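You operate a simulated robot arm through the tools that you are given. There is no shell and no other tool.

You are at the controls of a simulated robot arm. One attempt, no reset.

## Task
Run the still till the carboy holds the litres on the batch card, then shut it down.
Fine: blue tap wide open, switch lever on high, press the blue button; flame out at the mark, then the tap.

Only the result counts: the job must be done as asked and must still hold three seconds after the hand-in. Knocking over, shifting, dropping, spilling or breaking anything else fails it.

## Robot
A 6-joint arm with a two-finger gripper, fixed in place. Base frame: the origin is at the foot of the arm, x ahead of it, y to its left, z up. Units: cm, degrees, N and s.
With the tool pointing down near the work surface it reaches from about 48 to 58 cm from the base axis. Its first joint turns from -66.0 to 66.0 degrees. Payload 2.45 kg.
The tool frame sits at the grasp point between the pads (the TCP): z along the fingers, y along the line on which they close. The tips reach 3 cm beyond it. The gripper opens to 10.6 cm. The gripper's body begins 7.9 cm behind the TCP.
Orientation is that of the tool frame in the base frame, as [roll, pitch, yaw] about the fixed x, y, z axes, in that order (R = Rz(yaw) Ry(pitch) Rx(roll)). With the fingers straight down and closing along the base's y, the tool's x points along the base's -x, its y along +y and its z along -z.

## Interface
- The arm moves only by the tool jog_arm. Its argument "series" is a list of rows, each an object (a shift or turn left out is 0, a gripper value left out holds the last) with "slide": the shift along the tool's x, y, z in units of 250 mm (1.0 is 250 mm), a list of three; "turn": the turn, a rotation vector about the tool's x, y, z in units of 120 degrees (1.0 is 120 degrees), a list of three. In form: [{"slide": [x, y, z], "turn": [ax, ay, az]}, ...]. A call has 1 to 20 rows; each row is the pose to reach, as a shift and turn from the pose commanded when the call began, along the tool's axes at that moment. "claw" is the finger opening in cm, from 0 to 10.6, set as the call begins (left out, the last holds). A call with a number of a shift or a turn outside -1 to 1 is refused whole. Rows are played at 5 a second. More than 5 cm and 8.6 degrees between two rows, or a gripper value outside its range, and nothing of the call is played. A pose out of reach is approached as far as the arm can. The call stops where the force on the tool passes 60 N (or 10 N more than at its start, if that is more) or the arm is blocked; 0.2 s more then pass. Each finger travels about 15.3 cm/s and halts on what it meets, pressing with about 21 N; the grip force reading is that of the motor and also rises with nothing between the fingers. The clock runs only during rows and for 0.2 s after the last one: add rows that repeat a pose to give the fingers time. It gives the time, the measured TCP pose, the force on the tool (base axes), the opening and the grip force at its end, in the units of the frame above (readings bear some noise), with the torque about the TCP (base axes, N m) and any sound that the robot's microphone picked up.
- Cameras (640 x 400 px; columns grow to the right, rows downward): "scene" is fixed at [6.49, 47.96, 136.82]; the picture's right is [-0.01, -1.00, 0.00], its down [-0.88, 0.01, -0.48] and it looks along [0.48, -0.00, -0.88] (base axes); focal length 321 px, centre (320, 200). "wrist" rides on the gripper at [7.6, -0.2, -10.6] in the tool frame; the picture's right is [0.02, 1.00, 0.00], its down [-0.78, 0.02, -0.62] and it looks along [-0.62, 0.01, 0.78] (tool axes); focal length 247 px, centre (320, 200).
- get_image(camera): a new picture of that camera. It takes no simulated time.
- locate(camera, pixels): for up to 12 pixels [column, row] of the newest picture of that camera ("zoom" is the newest enlarged one), the place [x, y, z] in the base frame of the surface seen there, good to about 0.3 cm. It takes no simulated time.
- close_up(camera, box): a new picture of the part [left, top, right, bottom] of that camera's present view, enlarged. It takes no simulated time.
- finish_job(): hands the job in; it is judged then, once.

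Open the gripper and draw the arm clear of the work before you hand the job in, unless the task says otherwise.

The tools are called by a JSON object that holds its "name" and its "arguments". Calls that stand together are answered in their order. jog_arm: Moves the arm, as the interface text tells. Its arguments: {"type":"object","properties":{"series":{"type":"array"},"claw":{"type":"number"}},"required":["series"]} The other tools are called the same way: get_image (camera) takes a picture; locate (camera, pixels) gives the place of the surface under pixels of a picture; close_up (camera, box) takes an enlarged picture of a part of a camera's view; finish_job () hands the job in.

At the start:

```text
time_s: 0.0
eef_pos: [27.94, 34.41, 95.33]
orientation: [180.0, 0.0, -180.0]
force: [0.7, -0.1, -1.0]
torque: [0.03, 0.0, 0.03]
grip_width: 10.61
finger_force: 0.0
```

scene: 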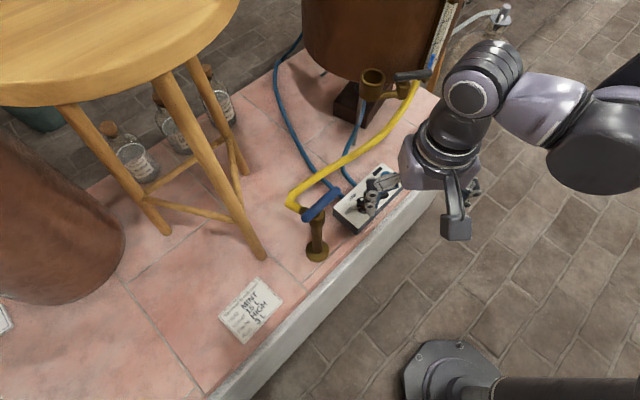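
wrist: 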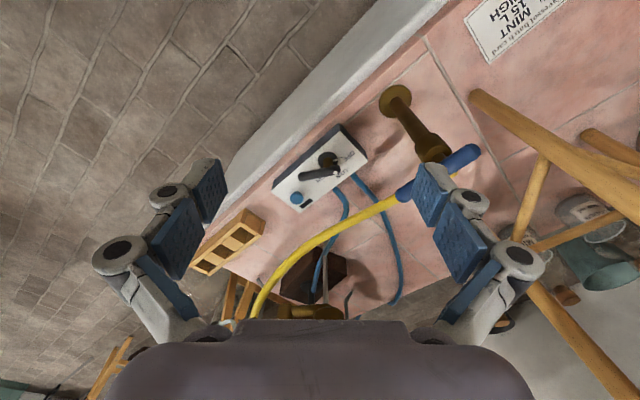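

I'll start by inspecting the batch card (around scene 250,310), the control box (around 365,200) and the tap (around 320,205) in close-up.

{"name": "close_up", "arguments": {"camera": "scene", "box": [200, 260, 300, 360]}}

{"name": "close_up", "arguments": {"camera": "scene", "box": [270, 150, 430, 270]}}

{"name": "close_up", "arguments": {"camera": "wrist", "box": [240, 70, 500, 230]}}

{"name": "close_up", "arguments": {"camera": "scene", "box": [280, 0, 540, 140]}}

```text
4.00 times, centred on (250, 310) of scene
```

zoom: 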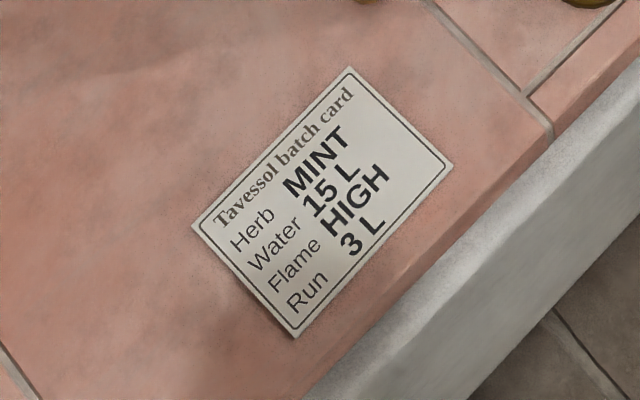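

```text
3.33 times, centred on (350, 210) of scene
```

zoom: 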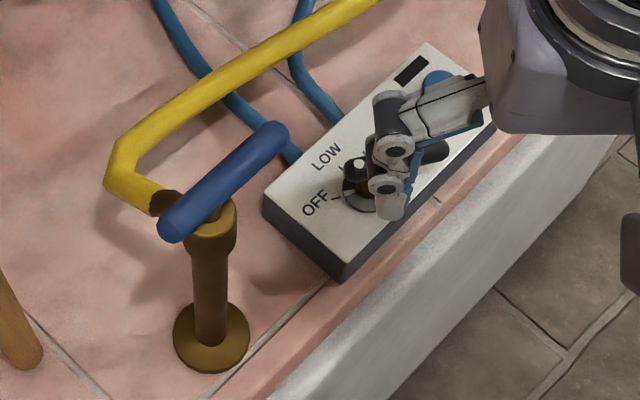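

```text
2.46 times, centred on (370, 150) of wrist
```

zoom: 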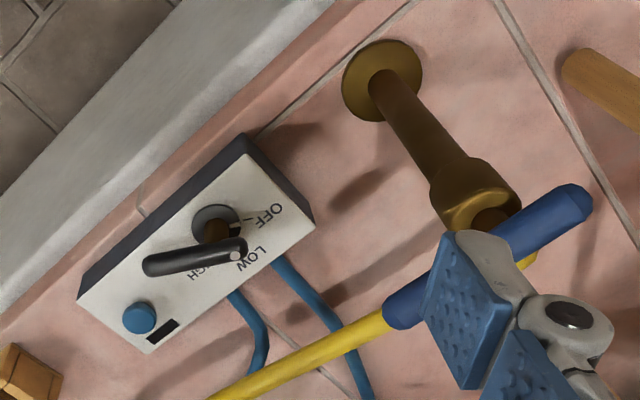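

```text
2.46 times, centred on (410, 70) of scene
```

zoom: 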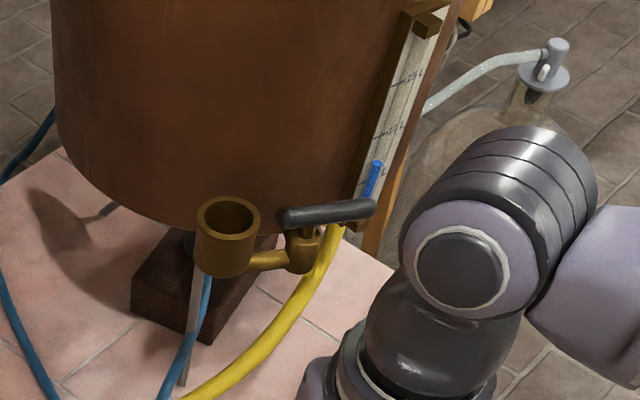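

The card reads MINT / 15 L / HIGH / run 3 L. Next I zoom on the gauge near (430,50) and the region around (480,30) where a glass vessel and spout show.

{"name": "close_up", "arguments": {"camera": "scene", "box": [400, 0, 480, 100]}}

{"name": "close_up", "arguments": {"camera": "scene", "box": [420, 0, 540, 75]}}

{"name": "close_up", "arguments": {"camera": "wrist", "box": [180, 180, 480, 330]}}

{"name": "get_image", "arguments": {"camera": "scene"}}

{"name": "locate", "arguments": {"camera": "scene", "pixels": [[317, 255], [319, 213], [310, 214], [336, 191], [345, 210], [390, 185], [372, 77], [395, 75], [430, 75], [503, 12], [460, 50], [460, 90]]}}

{"name": "get_image", "arguments": {"camera": "wrist"}}

{"name": "locate", "arguments": {"camera": "wrist", "pixels": [[296, 199], [302, 178], [336, 171], [327, 158], [305, 206], [340, 170], [276, 190], [336, 124], [402, 196], [472, 153], [432, 158], [395, 98]]}}

```text
4.00 times, centred on (440, 50) of scene
```

zoom: 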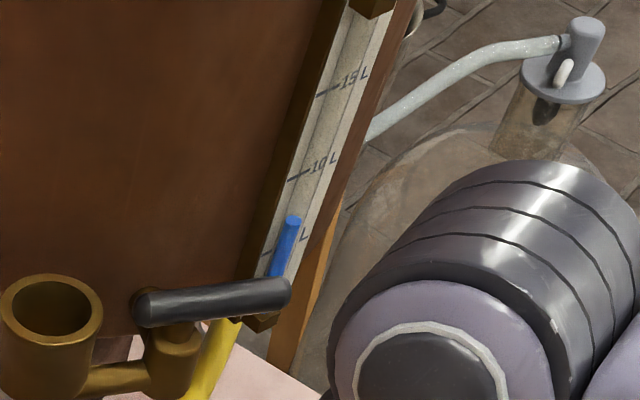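

```text
5.33 times, centred on (480, 38) of scene
```

zoom: 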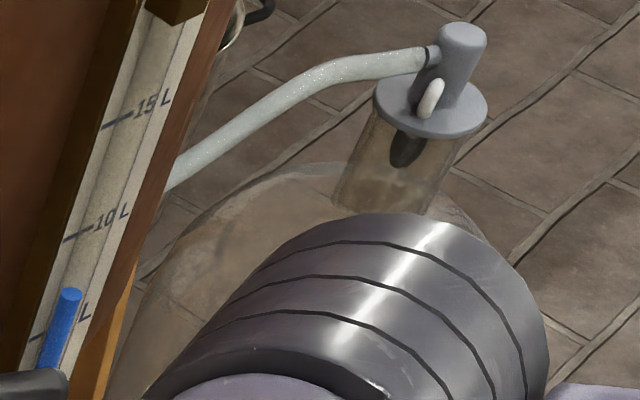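

```text
2.13 times, centred on (330, 255) of wrist
```

zoom: 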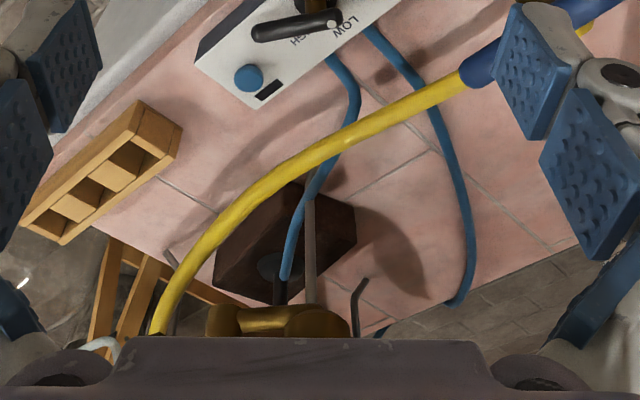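

```text
taken
```

scene: 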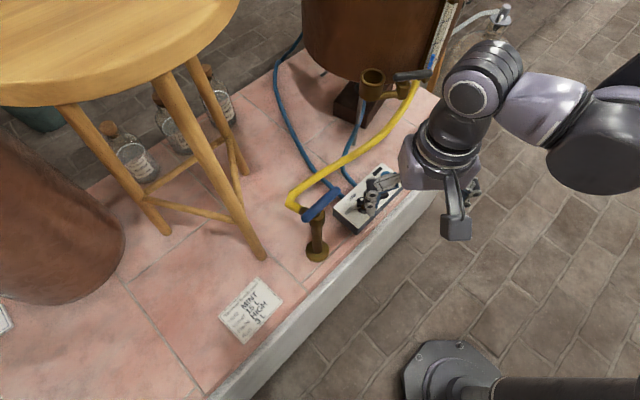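

```text
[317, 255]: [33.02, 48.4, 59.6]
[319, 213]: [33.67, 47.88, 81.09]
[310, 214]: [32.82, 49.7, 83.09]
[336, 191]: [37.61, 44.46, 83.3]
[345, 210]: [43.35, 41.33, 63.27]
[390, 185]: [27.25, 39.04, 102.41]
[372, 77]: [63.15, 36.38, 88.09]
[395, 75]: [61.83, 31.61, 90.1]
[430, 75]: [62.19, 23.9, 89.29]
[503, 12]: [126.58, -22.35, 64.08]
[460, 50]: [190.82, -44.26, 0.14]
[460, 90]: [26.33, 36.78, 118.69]
```

```text
taken
```

wrist: 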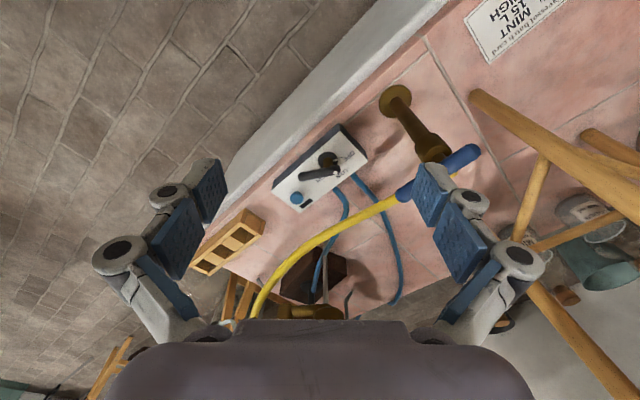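

```text
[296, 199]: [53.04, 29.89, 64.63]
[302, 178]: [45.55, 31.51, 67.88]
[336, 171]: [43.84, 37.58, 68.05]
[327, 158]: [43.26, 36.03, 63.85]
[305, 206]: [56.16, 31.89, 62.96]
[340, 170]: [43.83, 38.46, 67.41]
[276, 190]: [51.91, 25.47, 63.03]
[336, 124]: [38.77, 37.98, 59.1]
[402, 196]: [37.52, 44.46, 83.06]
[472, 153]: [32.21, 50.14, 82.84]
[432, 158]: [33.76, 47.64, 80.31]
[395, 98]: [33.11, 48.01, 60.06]
```

The gauge by the boiler reads low-to-mid and the carboy is behind my forearm; tap bar is at about (35,47,83), lever at about (44,36,68), button at about (53,30,64.6). I'll shift left and back a little so that both cameras see more.

{"name": "jog_arm", "arguments": {"series": [{"slide": [0.06, 0.12, -0.05]}, {"slide": [0.12, 0.24, -0.1]}, {"slide": [0.18, 0.34, -0.15]}, {"slide": [0.24, 0.42, -0.2]}, {"slide": [0.24, 0.42, -0.2]}]}}

{"name": "get_image", "arguments": {"camera": "scene"}}

{"name": "get_image", "arguments": {"camera": "wrist"}}

```text
time_s: 1.2
eef_pos: [22.22, 44.69, 100.27]
orientation: [179.9, -0.1, -179.9]
force: [-0.2, -0.7, -0.2]
torque: [0.01, 0.04, 0.04]
grip_width: 10.57
finger_force: 0.1
```

```text
taken
```

scene: 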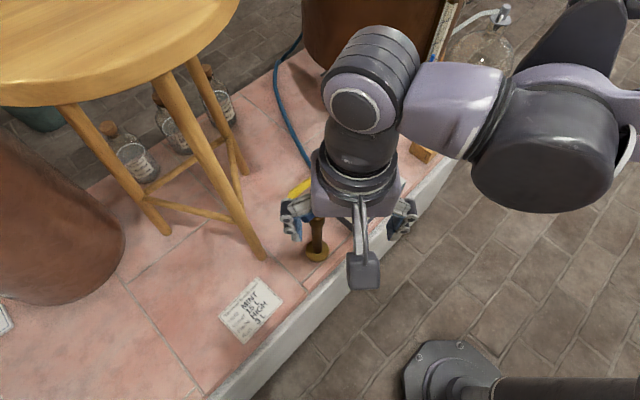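

```text
taken
```

wrist: 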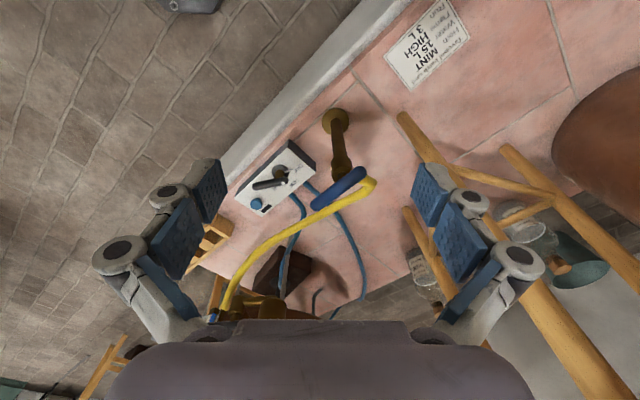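

The carboy now shows at scene (480,45) and the tap is clear in the wrist view at (340,180). Zooming on both.

{"name": "close_up", "arguments": {"camera": "scene", "box": [420, 0, 540, 75]}}

{"name": "close_up", "arguments": {"camera": "wrist", "box": [220, 90, 400, 230]}}

{"name": "close_up", "arguments": {"camera": "wrist", "box": [190, 200, 440, 330]}}

{"name": "locate", "arguments": {"camera": "wrist", "pixels": [[316, 206], [360, 171], [338, 188], [343, 160], [373, 184], [345, 205], [300, 218], [255, 185], [291, 173], [257, 203], [408, 120], [440, 190]]}}

{"name": "locate", "arguments": {"camera": "scene", "pixels": [[470, 50], [500, 50], [485, 30], [505, 10], [442, 30], [262, 250], [160, 80], [120, 95], [200, 65], [440, 360]]}}

```text
5.33 times, centred on (480, 38) of scene
```

zoom: 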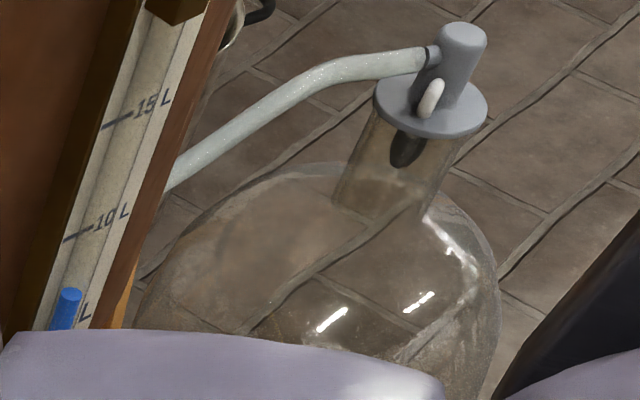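

```text
2.86 times, centred on (310, 160) of wrist
```

zoom: 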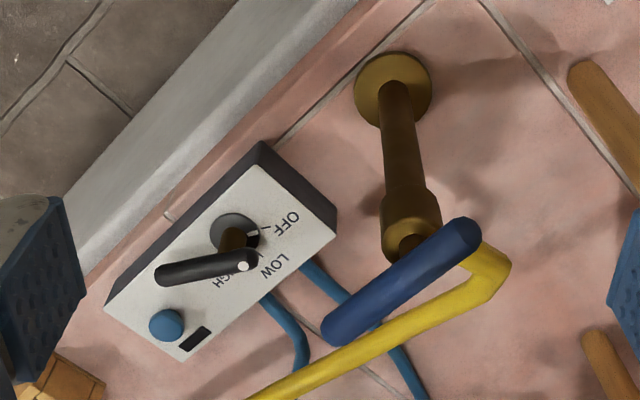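

```text
2.56 times, centred on (315, 265) of wrist
```

zoom: 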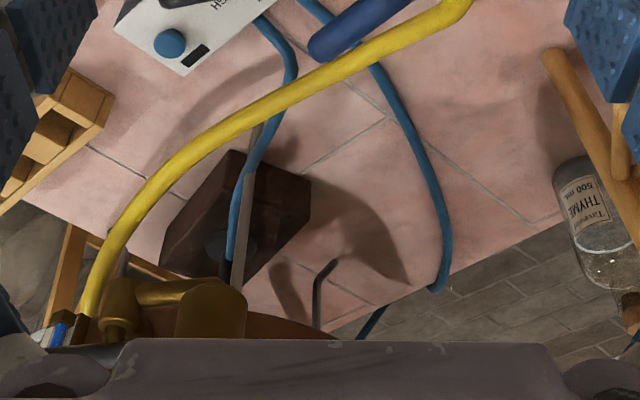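

```text
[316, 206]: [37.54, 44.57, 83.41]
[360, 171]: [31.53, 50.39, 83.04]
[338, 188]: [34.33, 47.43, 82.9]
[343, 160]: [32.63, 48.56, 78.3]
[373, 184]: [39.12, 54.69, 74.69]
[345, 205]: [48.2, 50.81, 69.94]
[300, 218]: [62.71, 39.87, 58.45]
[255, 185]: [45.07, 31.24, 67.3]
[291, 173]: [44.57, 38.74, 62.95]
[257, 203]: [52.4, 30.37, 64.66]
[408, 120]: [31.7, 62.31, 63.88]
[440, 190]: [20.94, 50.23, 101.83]
```

```text
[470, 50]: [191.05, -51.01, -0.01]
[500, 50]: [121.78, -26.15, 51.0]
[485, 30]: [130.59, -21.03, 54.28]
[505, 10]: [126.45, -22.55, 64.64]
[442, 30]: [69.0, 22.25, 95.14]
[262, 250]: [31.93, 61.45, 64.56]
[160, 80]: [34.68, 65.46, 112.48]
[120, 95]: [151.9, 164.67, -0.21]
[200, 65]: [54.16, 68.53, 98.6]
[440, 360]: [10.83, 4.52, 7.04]
```

Tap bar lies across the pipe (ends about (37.5,44.6) and (31.5,50.4)), i.e. closed, and the lever's white dot points at OFF. Before starting I look for a parking pose from which the carboy's marks can be read; I yaw the wrist toward it at about (125,-22).

{"name": "jog_arm", "arguments": {"series": [{"slide": [-0.05, -0.14, 0.03], "turn": [0, 0, 0.05]}, {"slide": [-0.1, -0.28, 0.06], "turn": [0, 0, 0.1]}, {"slide": [-0.15, -0.42, 0.09], "turn": [0, 0, 0.15]}, {"slide": [-0.2, -0.56, 0.12], "turn": [0, 0, 0.2]}, {"slide": [-0.25, -0.7, 0.15], "turn": [0, 0, 0.25]}, {"slide": [-0.3, -0.8, 0.2], "turn": [0, 0, 0.3]}]}}

{"name": "get_image", "arguments": {"camera": "wrist"}}

{"name": "get_image", "arguments": {"camera": "scene"}}

```text
time_s: 2.6
eef_pos: [29.38, 25.0, 95.49]
orientation: [180.0, 0.1, 143.9]
force: [-0.1, 0.4, -0.4]
torque: [0.01, 0.01, -0.01]
grip_width: 10.63
finger_force: 0.1
```

```text
taken
```

wrist: 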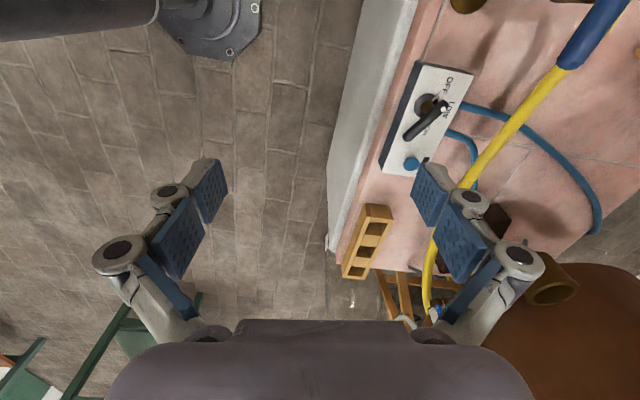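

```text
taken
```

scene: 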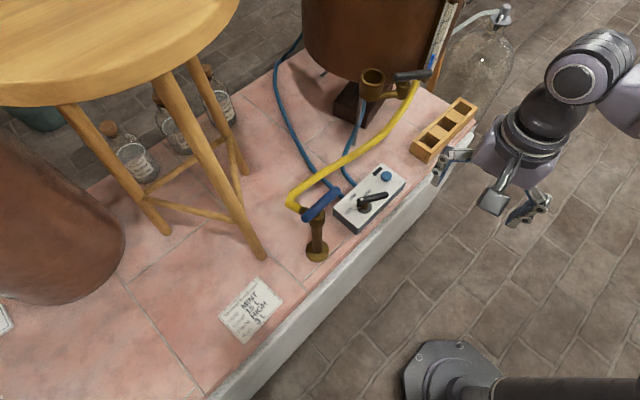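

This pose leaves the scene camera a clear view of the carboy (480,65), the panel (370,200) and the tap. Zooming into each.

{"name": "close_up", "arguments": {"camera": "scene", "box": [430, 0, 530, 130]}}

{"name": "close_up", "arguments": {"camera": "scene", "box": [360, 0, 460, 130]}}

{"name": "close_up", "arguments": {"camera": "scene", "box": [280, 150, 420, 270]}}

{"name": "close_up", "arguments": {"camera": "wrist", "box": [370, 50, 490, 190]}}

{"name": "locate", "arguments": {"camera": "scene", "pixels": [[385, 198], [359, 207], [368, 203], [387, 176], [376, 170], [365, 206], [335, 209], [354, 232], [404, 180], [378, 163], [306, 217], [340, 191]]}}

{"name": "locate", "arguments": {"camera": "wrist", "pixels": [[409, 135], [444, 103], [427, 118], [411, 163], [431, 105], [424, 162], [454, 86], [454, 105], [437, 128], [568, 64]]}}

```text
3.08 times, centred on (480, 65) of scene
```

zoom: 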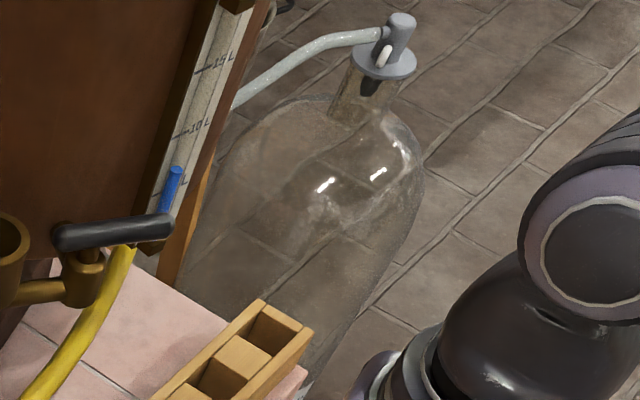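

```text
3.08 times, centred on (410, 65) of scene
```

zoom: 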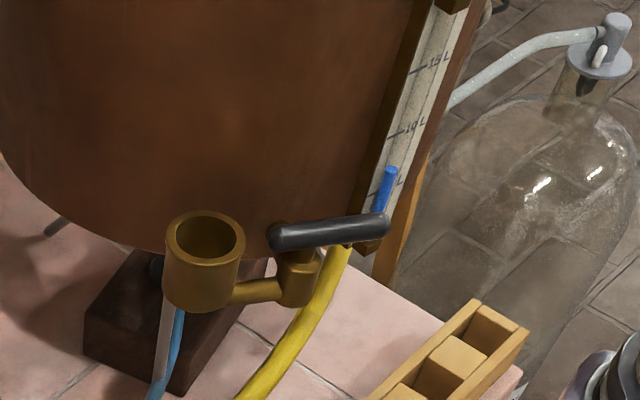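

```text
3.33 times, centred on (350, 210) of scene
```

zoom: 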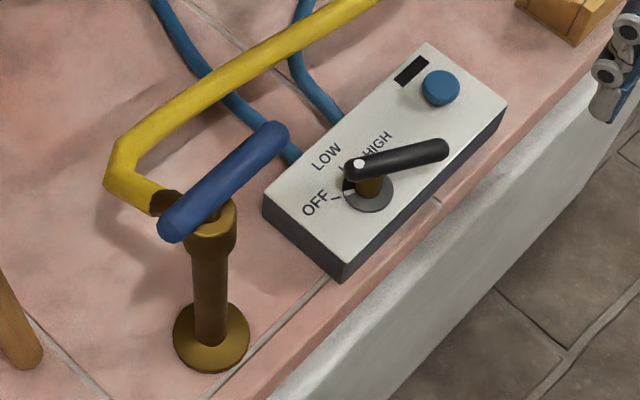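

```text
2.86 times, centred on (430, 120) of wrist
```

zoom: 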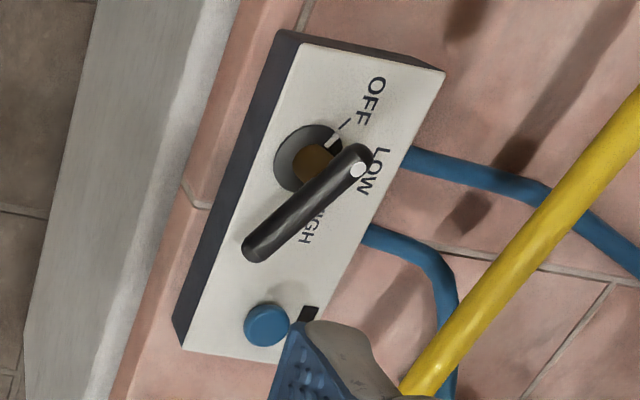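

```text
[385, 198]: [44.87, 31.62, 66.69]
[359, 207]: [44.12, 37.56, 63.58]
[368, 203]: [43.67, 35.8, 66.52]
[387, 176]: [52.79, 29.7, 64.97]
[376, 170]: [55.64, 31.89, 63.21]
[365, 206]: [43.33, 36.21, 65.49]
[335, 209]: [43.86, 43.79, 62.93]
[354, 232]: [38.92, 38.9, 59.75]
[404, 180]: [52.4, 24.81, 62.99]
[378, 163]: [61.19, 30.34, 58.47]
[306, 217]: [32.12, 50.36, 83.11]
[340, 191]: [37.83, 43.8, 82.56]
```

```text
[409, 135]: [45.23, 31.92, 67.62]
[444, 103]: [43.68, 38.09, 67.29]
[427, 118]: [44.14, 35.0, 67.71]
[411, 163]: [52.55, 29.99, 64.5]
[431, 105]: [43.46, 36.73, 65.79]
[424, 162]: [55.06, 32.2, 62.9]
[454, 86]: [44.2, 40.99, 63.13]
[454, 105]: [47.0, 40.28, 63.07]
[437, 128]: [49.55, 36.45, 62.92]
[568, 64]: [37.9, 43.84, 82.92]
```

The panel and tap are clear, but no mark shows on the carboy yet; I zoom harder on its body (430–520, 40–130) and on the gauge.

{"name": "close_up", "arguments": {"camera": "scene", "box": [430, 30, 520, 86]}}

{"name": "close_up", "arguments": {"camera": "scene", "box": [440, 80, 510, 130]}}

{"name": "close_up", "arguments": {"camera": "scene", "box": [415, 0, 465, 85]}}

{"name": "locate", "arguments": {"camera": "scene", "pixels": [[480, 60], [470, 80], [500, 80], [490, 100], [480, 115], [505, 60], [450, 70], [445, 100], [434, 62], [455, 60], [420, 130], [440, 140]]}}

```text
7.11 times, centred on (475, 58) of scene
```

zoom: 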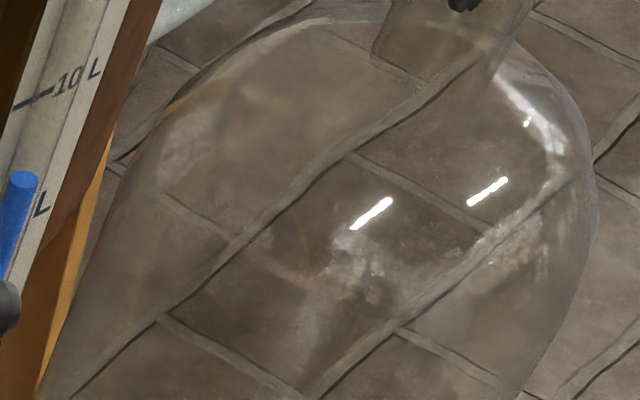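

```text
8.00 times, centred on (475, 105) of scene
```

zoom: 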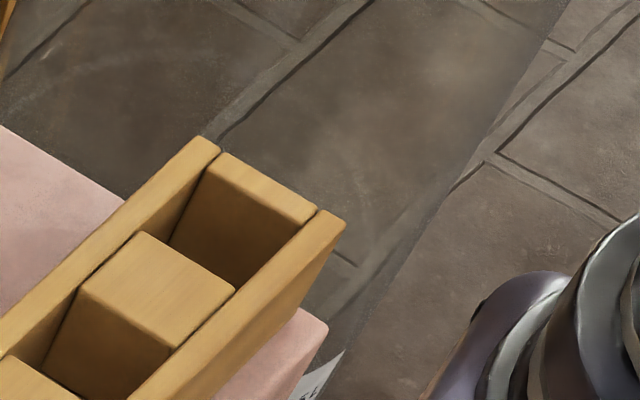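

```text
4.71 times, centred on (440, 42) of scene
```

zoom: 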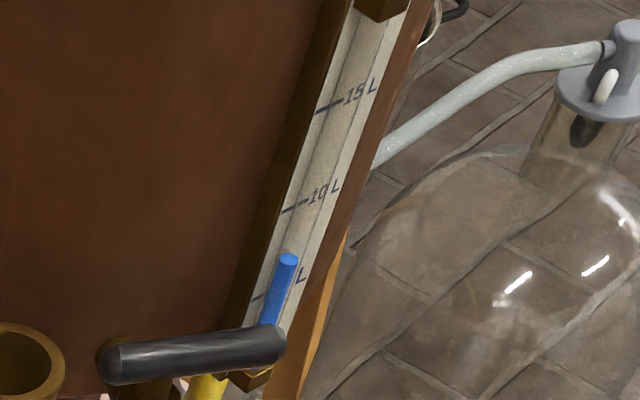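

```text
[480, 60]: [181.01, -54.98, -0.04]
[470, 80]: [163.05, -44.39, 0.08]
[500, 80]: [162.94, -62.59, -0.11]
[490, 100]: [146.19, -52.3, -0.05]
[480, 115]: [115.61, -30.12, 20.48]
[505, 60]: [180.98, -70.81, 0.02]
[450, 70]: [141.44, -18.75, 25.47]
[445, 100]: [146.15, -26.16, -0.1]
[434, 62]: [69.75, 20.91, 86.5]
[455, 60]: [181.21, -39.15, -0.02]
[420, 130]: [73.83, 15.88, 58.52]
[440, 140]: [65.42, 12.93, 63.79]
```

A paper scale strip peeks out on the carboy at about scene (475,127), but the hearth hides it from above. I swing right and tilt the wrist up to read it with the wrist camera.

{"name": "jog_arm", "arguments": {"series": [{"slide": [-0.131, -0.102, 0.057], "turn": [0, -0.024, -0.026]}, {"slide": [-0.262, -0.205, 0.114], "turn": [0, -0.048, -0.052]}, {"slide": [-0.393, -0.307, 0.171], "turn": [0, -0.072, -0.078]}, {"slide": [-0.525, -0.409, 0.229], "turn": [0, -0.095, -0.105]}, {"slide": [-0.656, -0.511, 0.286], "turn": [0, -0.12, -0.131]}, {"slide": [-0.787, -0.614, 0.343], "turn": [0, -0.143, -0.157]}, {"slide": [-0.918, -0.716, 0.4], "turn": [0, -0.167, -0.183]}, {"slide": [-0.918, -0.716, 0.4], "turn": [0, -0.167, -0.183]}]}}

{"name": "get_image", "arguments": {"camera": "wrist"}}

{"name": "get_image", "arguments": {"camera": "scene"}}

```text
time_s: 4.4
eef_pos: [37.79, -3.3, 85.2]
orientation: [-176.0, 19.6, 166.9]
force: [0.0, 1.2, 0.3]
torque: [0.0, -0.02, 0.02]
grip_width: 10.58
finger_force: 0.0
```

```text
taken
```

wrist: 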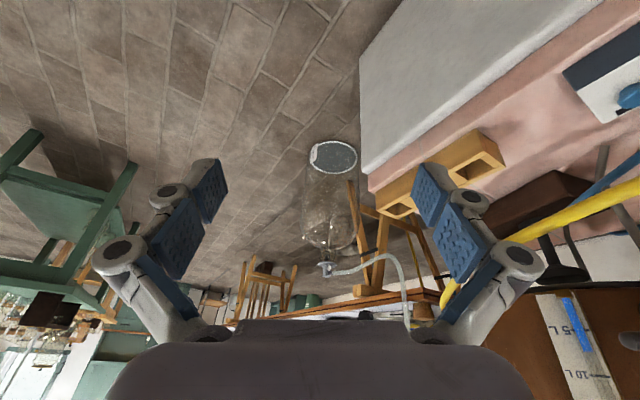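

```text
taken
```

scene: 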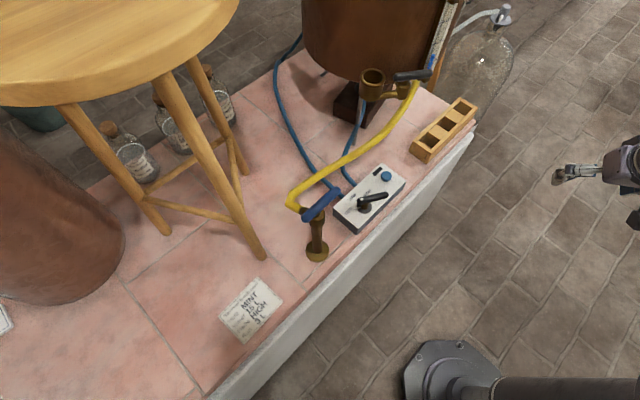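

The carboy is in view at wrist (330,200), upside down, and the gauge at (575,345). Zooming on both.

{"name": "close_up", "arguments": {"camera": "wrist", "box": [280, 130, 380, 280]}}

{"name": "close_up", "arguments": {"camera": "wrist", "box": [295, 130, 365, 180]}}

{"name": "close_up", "arguments": {"camera": "wrist", "box": [520, 280, 640, 400]}}

{"name": "locate", "arguments": {"camera": "wrist", "pixels": [[330, 155], [312, 153], [330, 200], [326, 262], [568, 300], [580, 345], [550, 290], [308, 180], [360, 150], [370, 185]]}}

```text
2.67 times, centred on (330, 205) of wrist
```

zoom: 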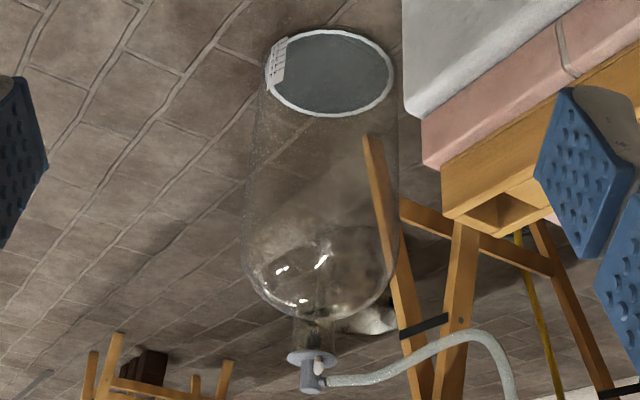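

```text
8.00 times, centred on (330, 155) of wrist
```

zoom: 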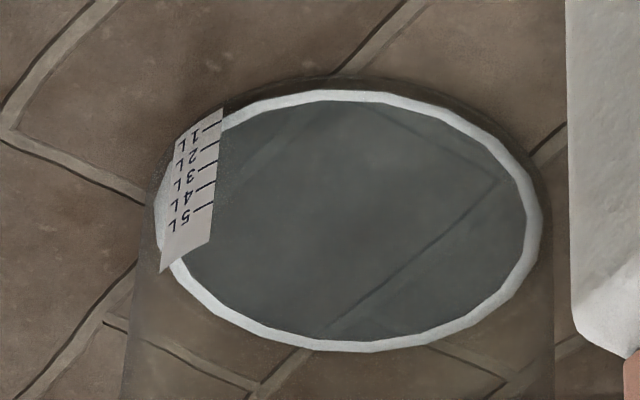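

```text
3.33 times, centred on (580, 340) of wrist
```

zoom: 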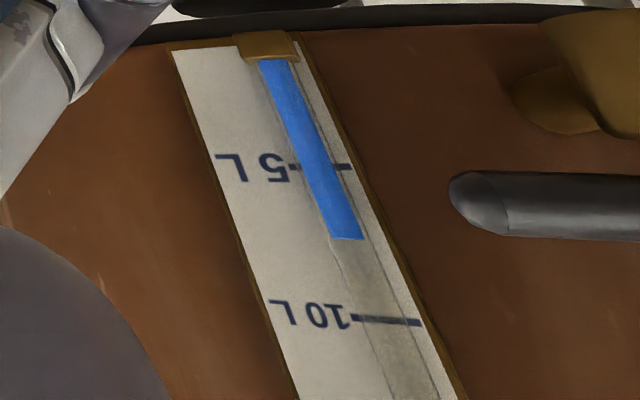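

```text
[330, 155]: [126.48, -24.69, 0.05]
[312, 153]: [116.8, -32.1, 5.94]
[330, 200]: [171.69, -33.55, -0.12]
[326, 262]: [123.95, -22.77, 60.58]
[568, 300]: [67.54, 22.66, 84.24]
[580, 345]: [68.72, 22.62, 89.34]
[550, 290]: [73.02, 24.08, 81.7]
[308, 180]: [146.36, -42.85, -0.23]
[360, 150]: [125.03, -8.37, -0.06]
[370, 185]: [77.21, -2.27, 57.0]
```

The carboy's strip (1–5 L, bottom at z≈2–8, near (117,-32)) is readable from this pose, and the boiler gauge reads about 7.5 L. Now I measure the yellow hose and tap geometry from the clear scene view before going for the tap.

{"name": "locate", "arguments": {"camera": "scene", "pixels": [[293, 203], [300, 189], [315, 180], [335, 168], [355, 153], [375, 142], [395, 126], [408, 107], [415, 88], [300, 209], [324, 204], [317, 230]]}}

{"name": "close_up", "arguments": {"camera": "scene", "box": [280, 170, 360, 270]}}

{"name": "close_up", "arguments": {"camera": "scene", "box": [330, 155, 410, 240]}}

```text
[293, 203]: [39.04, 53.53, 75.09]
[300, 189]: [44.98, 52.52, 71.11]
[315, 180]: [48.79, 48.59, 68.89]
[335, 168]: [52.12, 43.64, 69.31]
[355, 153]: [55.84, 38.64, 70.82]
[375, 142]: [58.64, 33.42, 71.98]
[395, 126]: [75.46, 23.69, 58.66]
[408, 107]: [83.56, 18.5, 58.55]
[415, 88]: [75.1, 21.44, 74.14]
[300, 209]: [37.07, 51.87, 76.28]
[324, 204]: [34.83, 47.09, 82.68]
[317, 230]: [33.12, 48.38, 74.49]
```

```text
4.00 times, centred on (320, 220) of scene
```

zoom: 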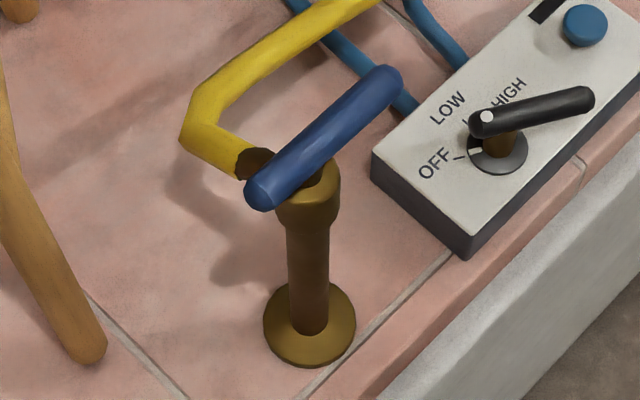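

```text
4.71 times, centred on (370, 198) of scene
```

zoom: 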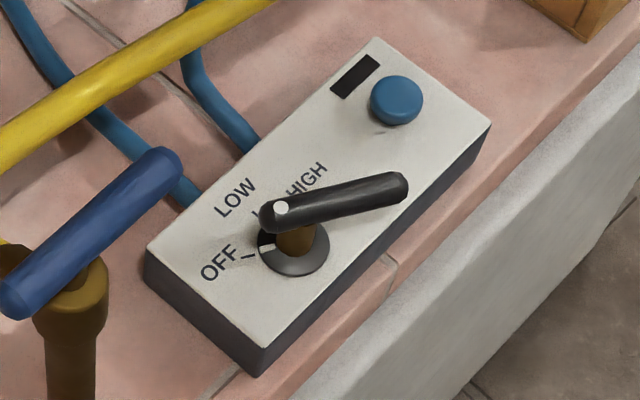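

Tap axis is near (33.7,48.5) with the long arm of the blue bar toward the panel; the flame lever pivots near (44,36.5) and its tail points to about (45,31.5). I swing back left, level the tool, heading for above the tap.

{"name": "jog_arm", "arguments": {"series": [{"slide": [0.018, 0.149, -0.072], "turn": [0, 0.028, 0.03]}, {"slide": [0.037, 0.299, -0.145], "turn": [0, 0.056, 0.061]}, {"slide": [0.055, 0.448, -0.217], "turn": [0, 0.084, 0.092]}, {"slide": [0.073, 0.597, -0.289], "turn": [0, 0.111, 0.122]}, {"slide": [0.092, 0.747, -0.362], "turn": [0, 0.139, 0.153]}, {"slide": [0.11, 0.896, -0.434], "turn": [0, 0.167, 0.183]}, {"slide": [0.11, 0.896, -0.434], "turn": [0, 0.167, 0.183]}]}}

```text
time_s: 6.0
eef_pos: [37.24, 20.69, 93.4]
orientation: [-180.0, 0.1, 144.0]
force: [0.2, 0.0, 0.1]
torque: [0.03, -0.02, 0.03]
grip_width: 10.6
finger_force: 0.1
```

At (37,20.7,93), tool level. Next: over the tap bar's long arm at (36.8,45.2), fingers turned to straddle it, narrowed to 3.6 cm.

{"name": "jog_arm", "arguments": {"series": [{"slide": [0.098, 0.13, -0.01], "turn": [0, 0, 0.015]}, {"slide": [0.197, 0.261, -0.021], "turn": [0, 0, 0.03]}, {"slide": [0.295, 0.391, -0.032], "turn": [0, 0, 0.045]}, {"slide": [0.393, 0.521, -0.043], "turn": [0, 0, 0.06]}, {"slide": [0.492, 0.652, -0.054], "turn": [0, 0, 0.075]}, {"slide": [0.59, 0.782, -0.064], "turn": [0, 0, 0.0875]}, {"slide": [0.59, 0.782, -0.064], "turn": [0, 0, 0.0875]}], "claw": 3.6}}

{"name": "get_image", "arguments": {"camera": "wrist"}}

{"name": "get_image", "arguments": {"camera": "scene"}}

```text
time_s: 7.6
eef_pos: [36.68, 45.33, 94.87]
orientation: [-180.0, 0.0, 133.5]
force: [0.7, 0.1, 0.2]
torque: [0.02, 0.0, 0.02]
grip_width: 3.59
finger_force: 0.1
```

```text
taken
```

wrist: 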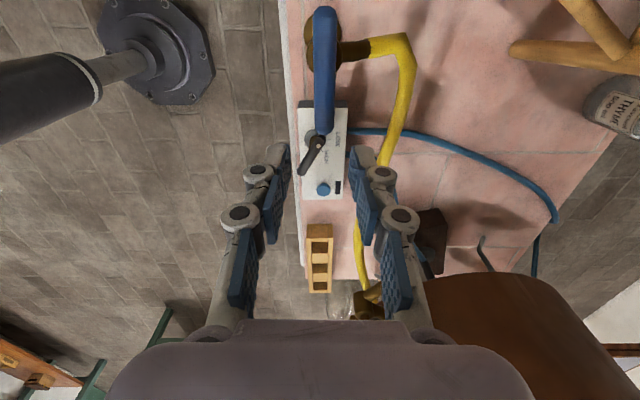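

```text
taken
```

scene: 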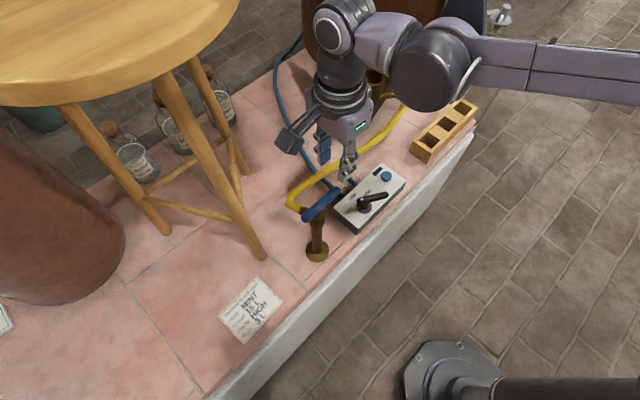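

The bar runs straight up the wrist image (cols 315–335, tip at row ~133), centred between the fingers. I check exact positions of bar tip and pivot.

{"name": "locate", "arguments": {"camera": "wrist", "pixels": [[324, 128], [324, 60], [325, 12], [336, 70], [314, 70], [345, 50], [380, 44], [405, 70], [310, 160], [320, 140], [313, 30]]}}

{"name": "close_up", "arguments": {"camera": "wrist", "box": [270, 0, 440, 210]}}

```text
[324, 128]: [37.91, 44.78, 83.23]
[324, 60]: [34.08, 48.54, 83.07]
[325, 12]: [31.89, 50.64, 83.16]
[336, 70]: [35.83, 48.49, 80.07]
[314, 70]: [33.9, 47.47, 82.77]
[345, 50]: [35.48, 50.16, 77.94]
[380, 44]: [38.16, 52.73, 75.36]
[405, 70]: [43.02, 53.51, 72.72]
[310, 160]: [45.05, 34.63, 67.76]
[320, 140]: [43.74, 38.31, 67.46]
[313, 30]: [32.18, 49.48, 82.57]
```

```text
1.90 times, centred on (355, 105) of wrist
```

zoom: 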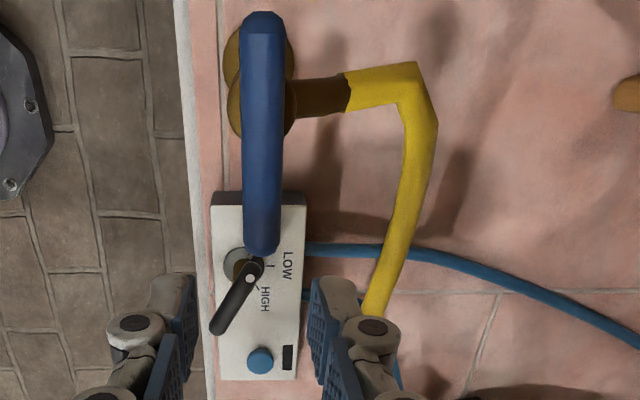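

Bar tip at (37.9,44.7), tail at (31.8,50.6), top at z≈83.1, nothing beside it above z 78. I descend straight 11.2 cm to straddle the bar.

{"name": "jog_arm", "arguments": {"series": [{"slide": [0, 0, 0.16]}, {"slide": [0, 0, 0.3]}, {"slide": [0.0, 0.003, 0.39]}, {"slide": [0.0, 0.006, 0.45]}, {"slide": [0.0, 0.006, 0.45]}]}}

{"name": "get_image", "arguments": {"camera": "wrist"}}

{"name": "close_up", "arguments": {"camera": "scene", "box": [270, 110, 410, 270]}}

```text
time_s: 8.8
eef_pos: [37.06, 45.26, 83.54]
orientation: [179.9, 0.0, 133.5]
force: [0.9, 0.6, -0.3]
torque: [-0.01, 0.01, -0.03]
grip_width: 3.59
finger_force: 0.0
```

```text
taken
```

wrist: 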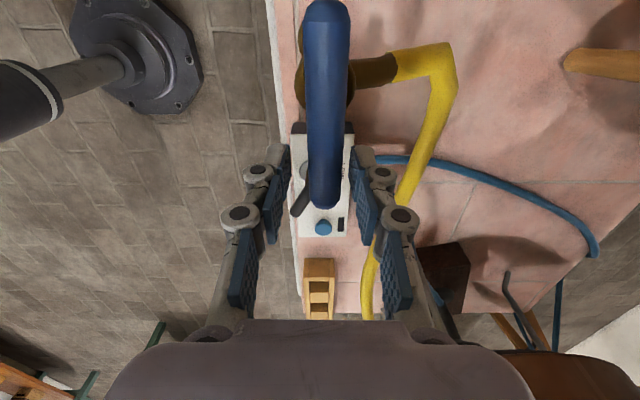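

```text
2.50 times, centred on (340, 190) of scene
```

zoom: 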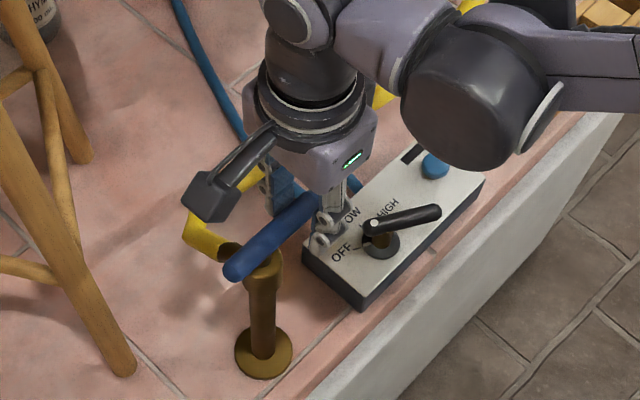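

The bar sits between the fingers. I close to a loose 2.3 cm straddle and test turning counter-clockwise (as seen from above) by 14° about the stem.

{"name": "jog_arm", "arguments": {"series": [{"slide": [0, 0, 0]}, {"slide": [0, 0, 0]}, {"slide": [0.0014, 0.0224, 0], "turn": [0, 0, -0.0583]}, {"slide": [0.0055, 0.0445, 0], "turn": [0, 0, -0.1167]}, {"slide": [0.0055, 0.0445, 0], "turn": [0, 0, -0.1167]}], "claw": 2.3}}

{"name": "get_image", "arguments": {"camera": "wrist"}}

{"name": "close_up", "arguments": {"camera": "scene", "box": [270, 110, 410, 270]}}

```text
time_s: 10.0
eef_pos: [37.42, 46.14, 83.49]
orientation: [-179.7, -0.1, 147.6]
force: [-17.0, -11.1, -6.0]
torque: [0.0, 0.17, -0.38]
grip_width: 3.48
finger_force: 8.4
```

```text
taken
```

wrist: 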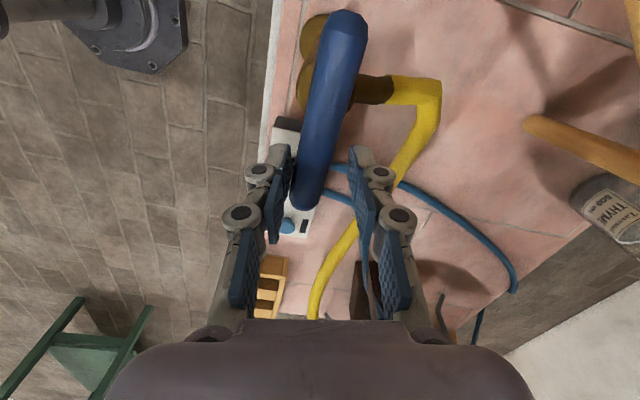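

```text
2.50 times, centred on (340, 190) of scene
```

zoom: 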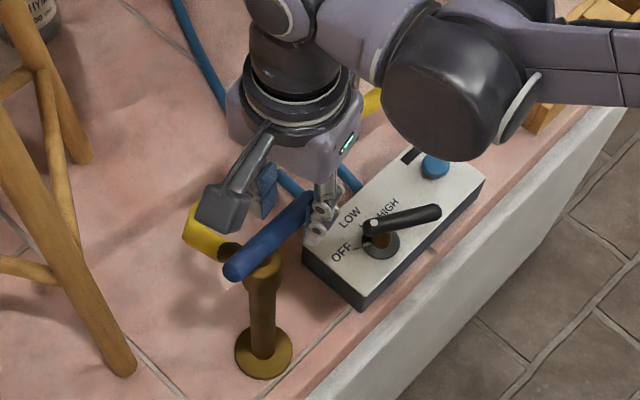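

The bar did not move counter-clockwise: 20 N resisting, so that side is the stop. I reverse and test clockwise.

{"name": "jog_arm", "arguments": {"series": [{"slide": [0.0014, -0.0224, 0], "turn": [0, 0, 0.0583]}, {"slide": [0.0055, -0.0445, 0], "turn": [0, 0, 0.1167]}, {"slide": [0.0122, -0.0659, 0], "turn": [0, 0, 0.175]}, {"slide": [0.0215, -0.0864, 0], "turn": [0, 0, 0.2333]}, {"slide": [0.0215, -0.0864, 0], "turn": [0, 0, 0.2333]}]}}

{"name": "get_image", "arguments": {"camera": "wrist"}}

{"name": "close_up", "arguments": {"camera": "scene", "box": [270, 110, 410, 270]}}

```text
time_s: 11.2
eef_pos: [36.06, 44.66, 83.48]
orientation: [-180.0, 0.0, 119.3]
force: [1.9, 0.3, -0.6]
torque: [-0.01, 0.0, -0.02]
grip_width: 2.42
finger_force: 0.4
```

```text
taken
```

wrist: 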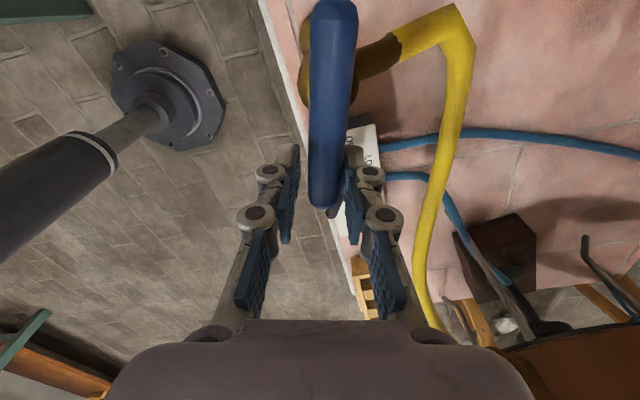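

```text
2.50 times, centred on (340, 190) of scene
```

zoom: 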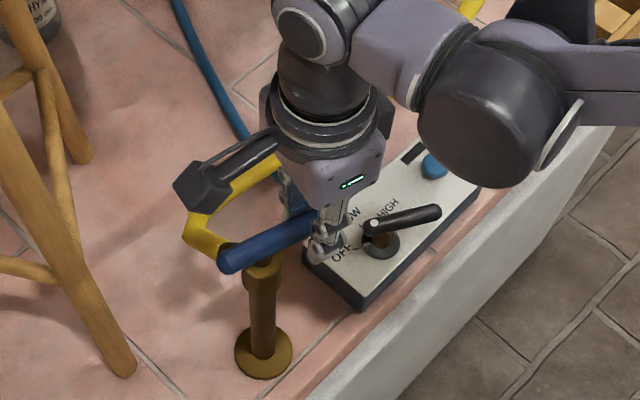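

The bar follows clockwise freely. I continue clockwise in 7° steps toward the open stop.

{"name": "jog_arm", "arguments": {"series": [{"slide": [0.0014, -0.0224, 0], "turn": [0, 0, 0.0583]}, {"slide": [0.0055, -0.0445, 0], "turn": [0, 0, 0.1167]}, {"slide": [0.0122, -0.0659, 0], "turn": [0, 0, 0.175]}, {"slide": [0.0215, -0.0864, 0], "turn": [0, 0, 0.2333]}, {"slide": [0.0333, -0.1055, 0], "turn": [0, 0, 0.2917]}, {"slide": [0.0473, -0.1231, 0], "turn": [0, 0, 0.35]}, {"slide": [0.0633, -0.1389, 0], "turn": [0, 0, 0.4083]}, {"slide": [0.0633, -0.1389, 0], "turn": [0, 0, 0.4083]}]}}

{"name": "get_image", "arguments": {"camera": "wrist"}}

{"name": "close_up", "arguments": {"camera": "scene", "box": [270, 110, 410, 270]}}

```text
time_s: 13.0
eef_pos: [32.15, 44.3, 83.55]
orientation: [-180.0, 0.1, 70.5]
force: [0.9, -0.3, 1.0]
torque: [0.0, 0.0, -0.04]
grip_width: 2.35
finger_force: 0.8
```

```text
taken
```

wrist: 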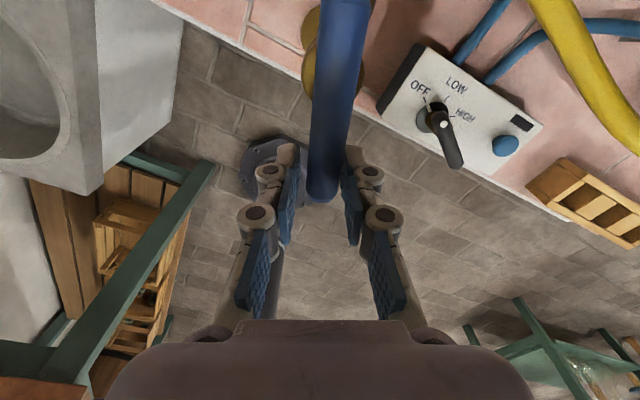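

```text
2.50 times, centred on (340, 190) of scene
```

zoom: 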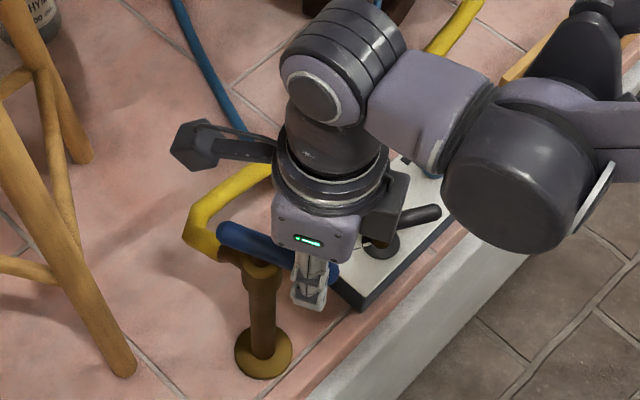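

The bar is now about 65° turned with no resistance. I continue clockwise until I meet the open stop.

{"name": "jog_arm", "arguments": {"series": [{"slide": [0.0014, -0.0224, 0], "turn": [0, 0, 0.0583]}, {"slide": [0.0055, -0.0445, 0], "turn": [0, 0, 0.1167]}, {"slide": [0.0122, -0.0659, 0], "turn": [0, 0, 0.175]}, {"slide": [0.0175, -0.0786, 0], "turn": [0, 0, 0.21]}, {"slide": [0.0175, -0.0786, 0], "turn": [0, 0, 0.21]}]}}

{"name": "get_image", "arguments": {"camera": "wrist"}}

{"name": "close_up", "arguments": {"camera": "scene", "box": [270, 110, 410, 270]}}

```text
time_s: 14.2
eef_pos: [32.55, 43.7, 83.53]
orientation: [-179.7, 0.0, 60.6]
force: [-0.7, -0.4, -0.2]
torque: [0.01, -0.01, 0.02]
grip_width: 2.37
finger_force: 0.3
out of reach, approached as far as the arm can: row 2, 3, 4, 5
```

```text
taken
```

wrist: 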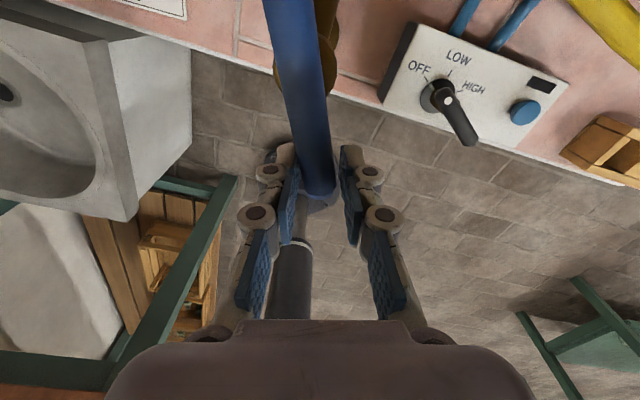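

```text
2.50 times, centred on (340, 190) of scene
```

zoom: 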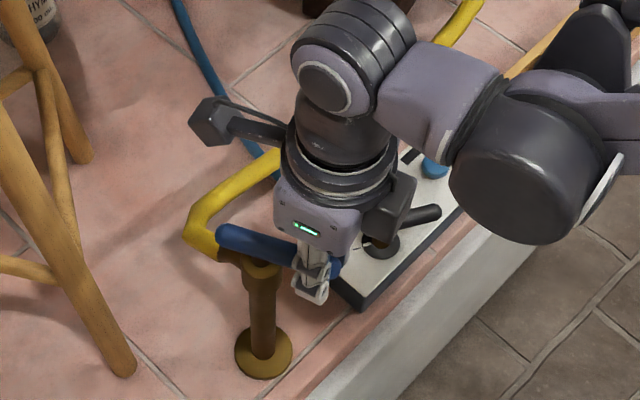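

The wrist hit its turn limit at yaw ≈60° with the bar about 65–70° round. I widen to 3.4 cm and untwist the tool by ~20° while staying over the bar, to push the bar the rest of the way without more yaw.

{"name": "jog_arm", "arguments": {"series": [{"turn": [0, 0, -0.057]}, {"turn": [0, 0, -0.114]}, {"turn": [0, 0, -0.17]}, {"turn": [0, 0, -0.17]}], "claw": 3.4}}

{"name": "close_up", "arguments": {"camera": "scene", "box": [270, 110, 410, 270]}}

{"name": "get_image", "arguments": {"camera": "wrist"}}

```text
time_s: 15.2
eef_pos: [32.69, 43.72, 83.44]
orientation: [-179.8, -0.1, 81.1]
force: [-0.9, 0.6, 0.1]
torque: [0.02, 0.0, -0.03]
grip_width: 3.42
finger_force: 0.3
```

```text
2.50 times, centred on (340, 190) of scene
```

zoom: 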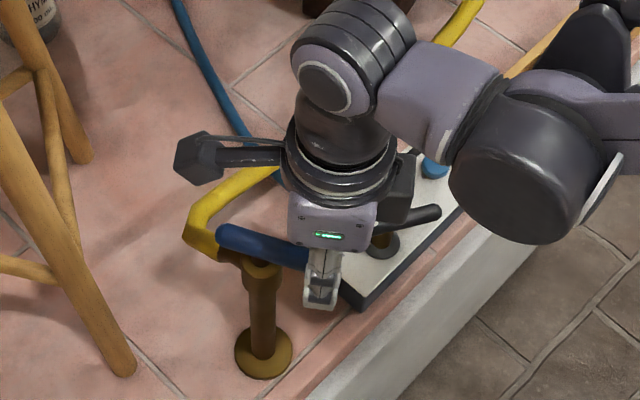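

```text
taken
```

wrist: 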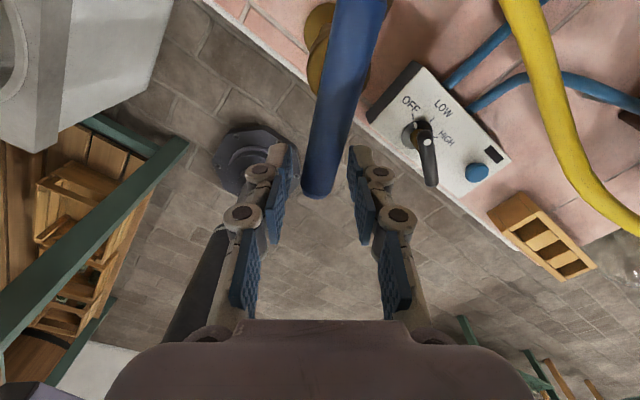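

The bar tip is still between the fingers (wrist (318,190)). I push it on along the arc with fixed yaw ≈70°, the outer finger pressing the bar.

{"name": "jog_arm", "arguments": {"series": [{"slide": [0.0057, -0.0414, 0], "turn": [0, 0, 0.046]}, {"slide": [0.0204, -0.076, 0], "turn": [0, 0, 0.0917]}, {"slide": [0.0398, -0.1075, 0], "turn": [0, 0, 0.0917]}, {"slide": [0.0398, -0.1075, 0], "turn": [0, 0, 0.0917]}]}}

{"name": "close_up", "arguments": {"camera": "scene", "box": [270, 110, 410, 270]}}

{"name": "get_image", "arguments": {"camera": "wrist"}}

```text
time_s: 16.2
eef_pos: [30.33, 45.16, 83.46]
orientation: [-179.8, 0.0, 69.8]
force: [5.0, -11.8, -2.2]
torque: [-0.15, -0.03, -0.29]
grip_width: 3.94
finger_force: 4.5
```

```text
2.50 times, centred on (340, 190) of scene
```

zoom: 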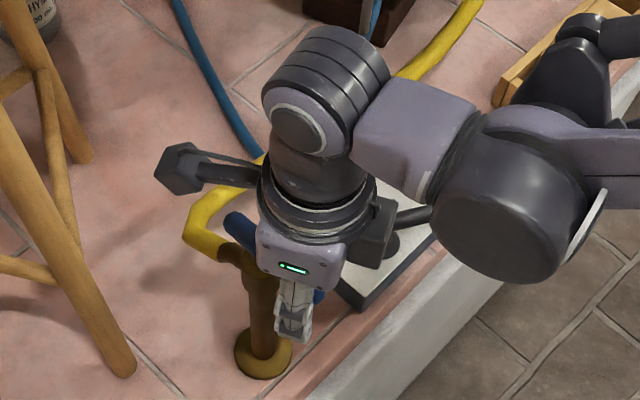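

```text
taken
```

wrist: 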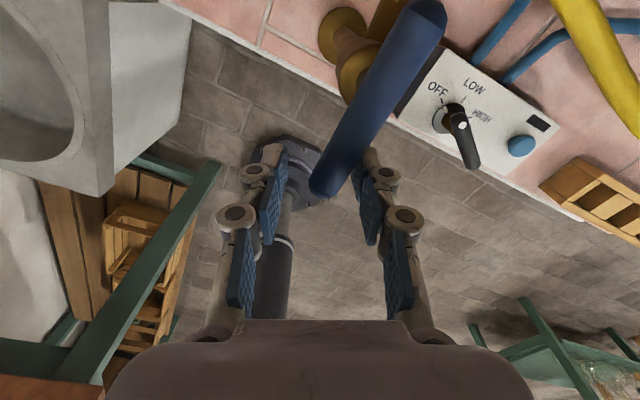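

Contact force is about 13 N now and the bar has turned clearly past (318,190)–(430,10). I measure its angle.

{"name": "locate", "arguments": {"camera": "wrist", "pixels": [[325, 183], [345, 150], [378, 95], [405, 50], [430, 12]]}}

```text
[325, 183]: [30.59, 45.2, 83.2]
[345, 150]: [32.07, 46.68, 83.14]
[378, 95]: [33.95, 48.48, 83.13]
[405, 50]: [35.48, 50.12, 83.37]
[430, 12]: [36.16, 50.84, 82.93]
```

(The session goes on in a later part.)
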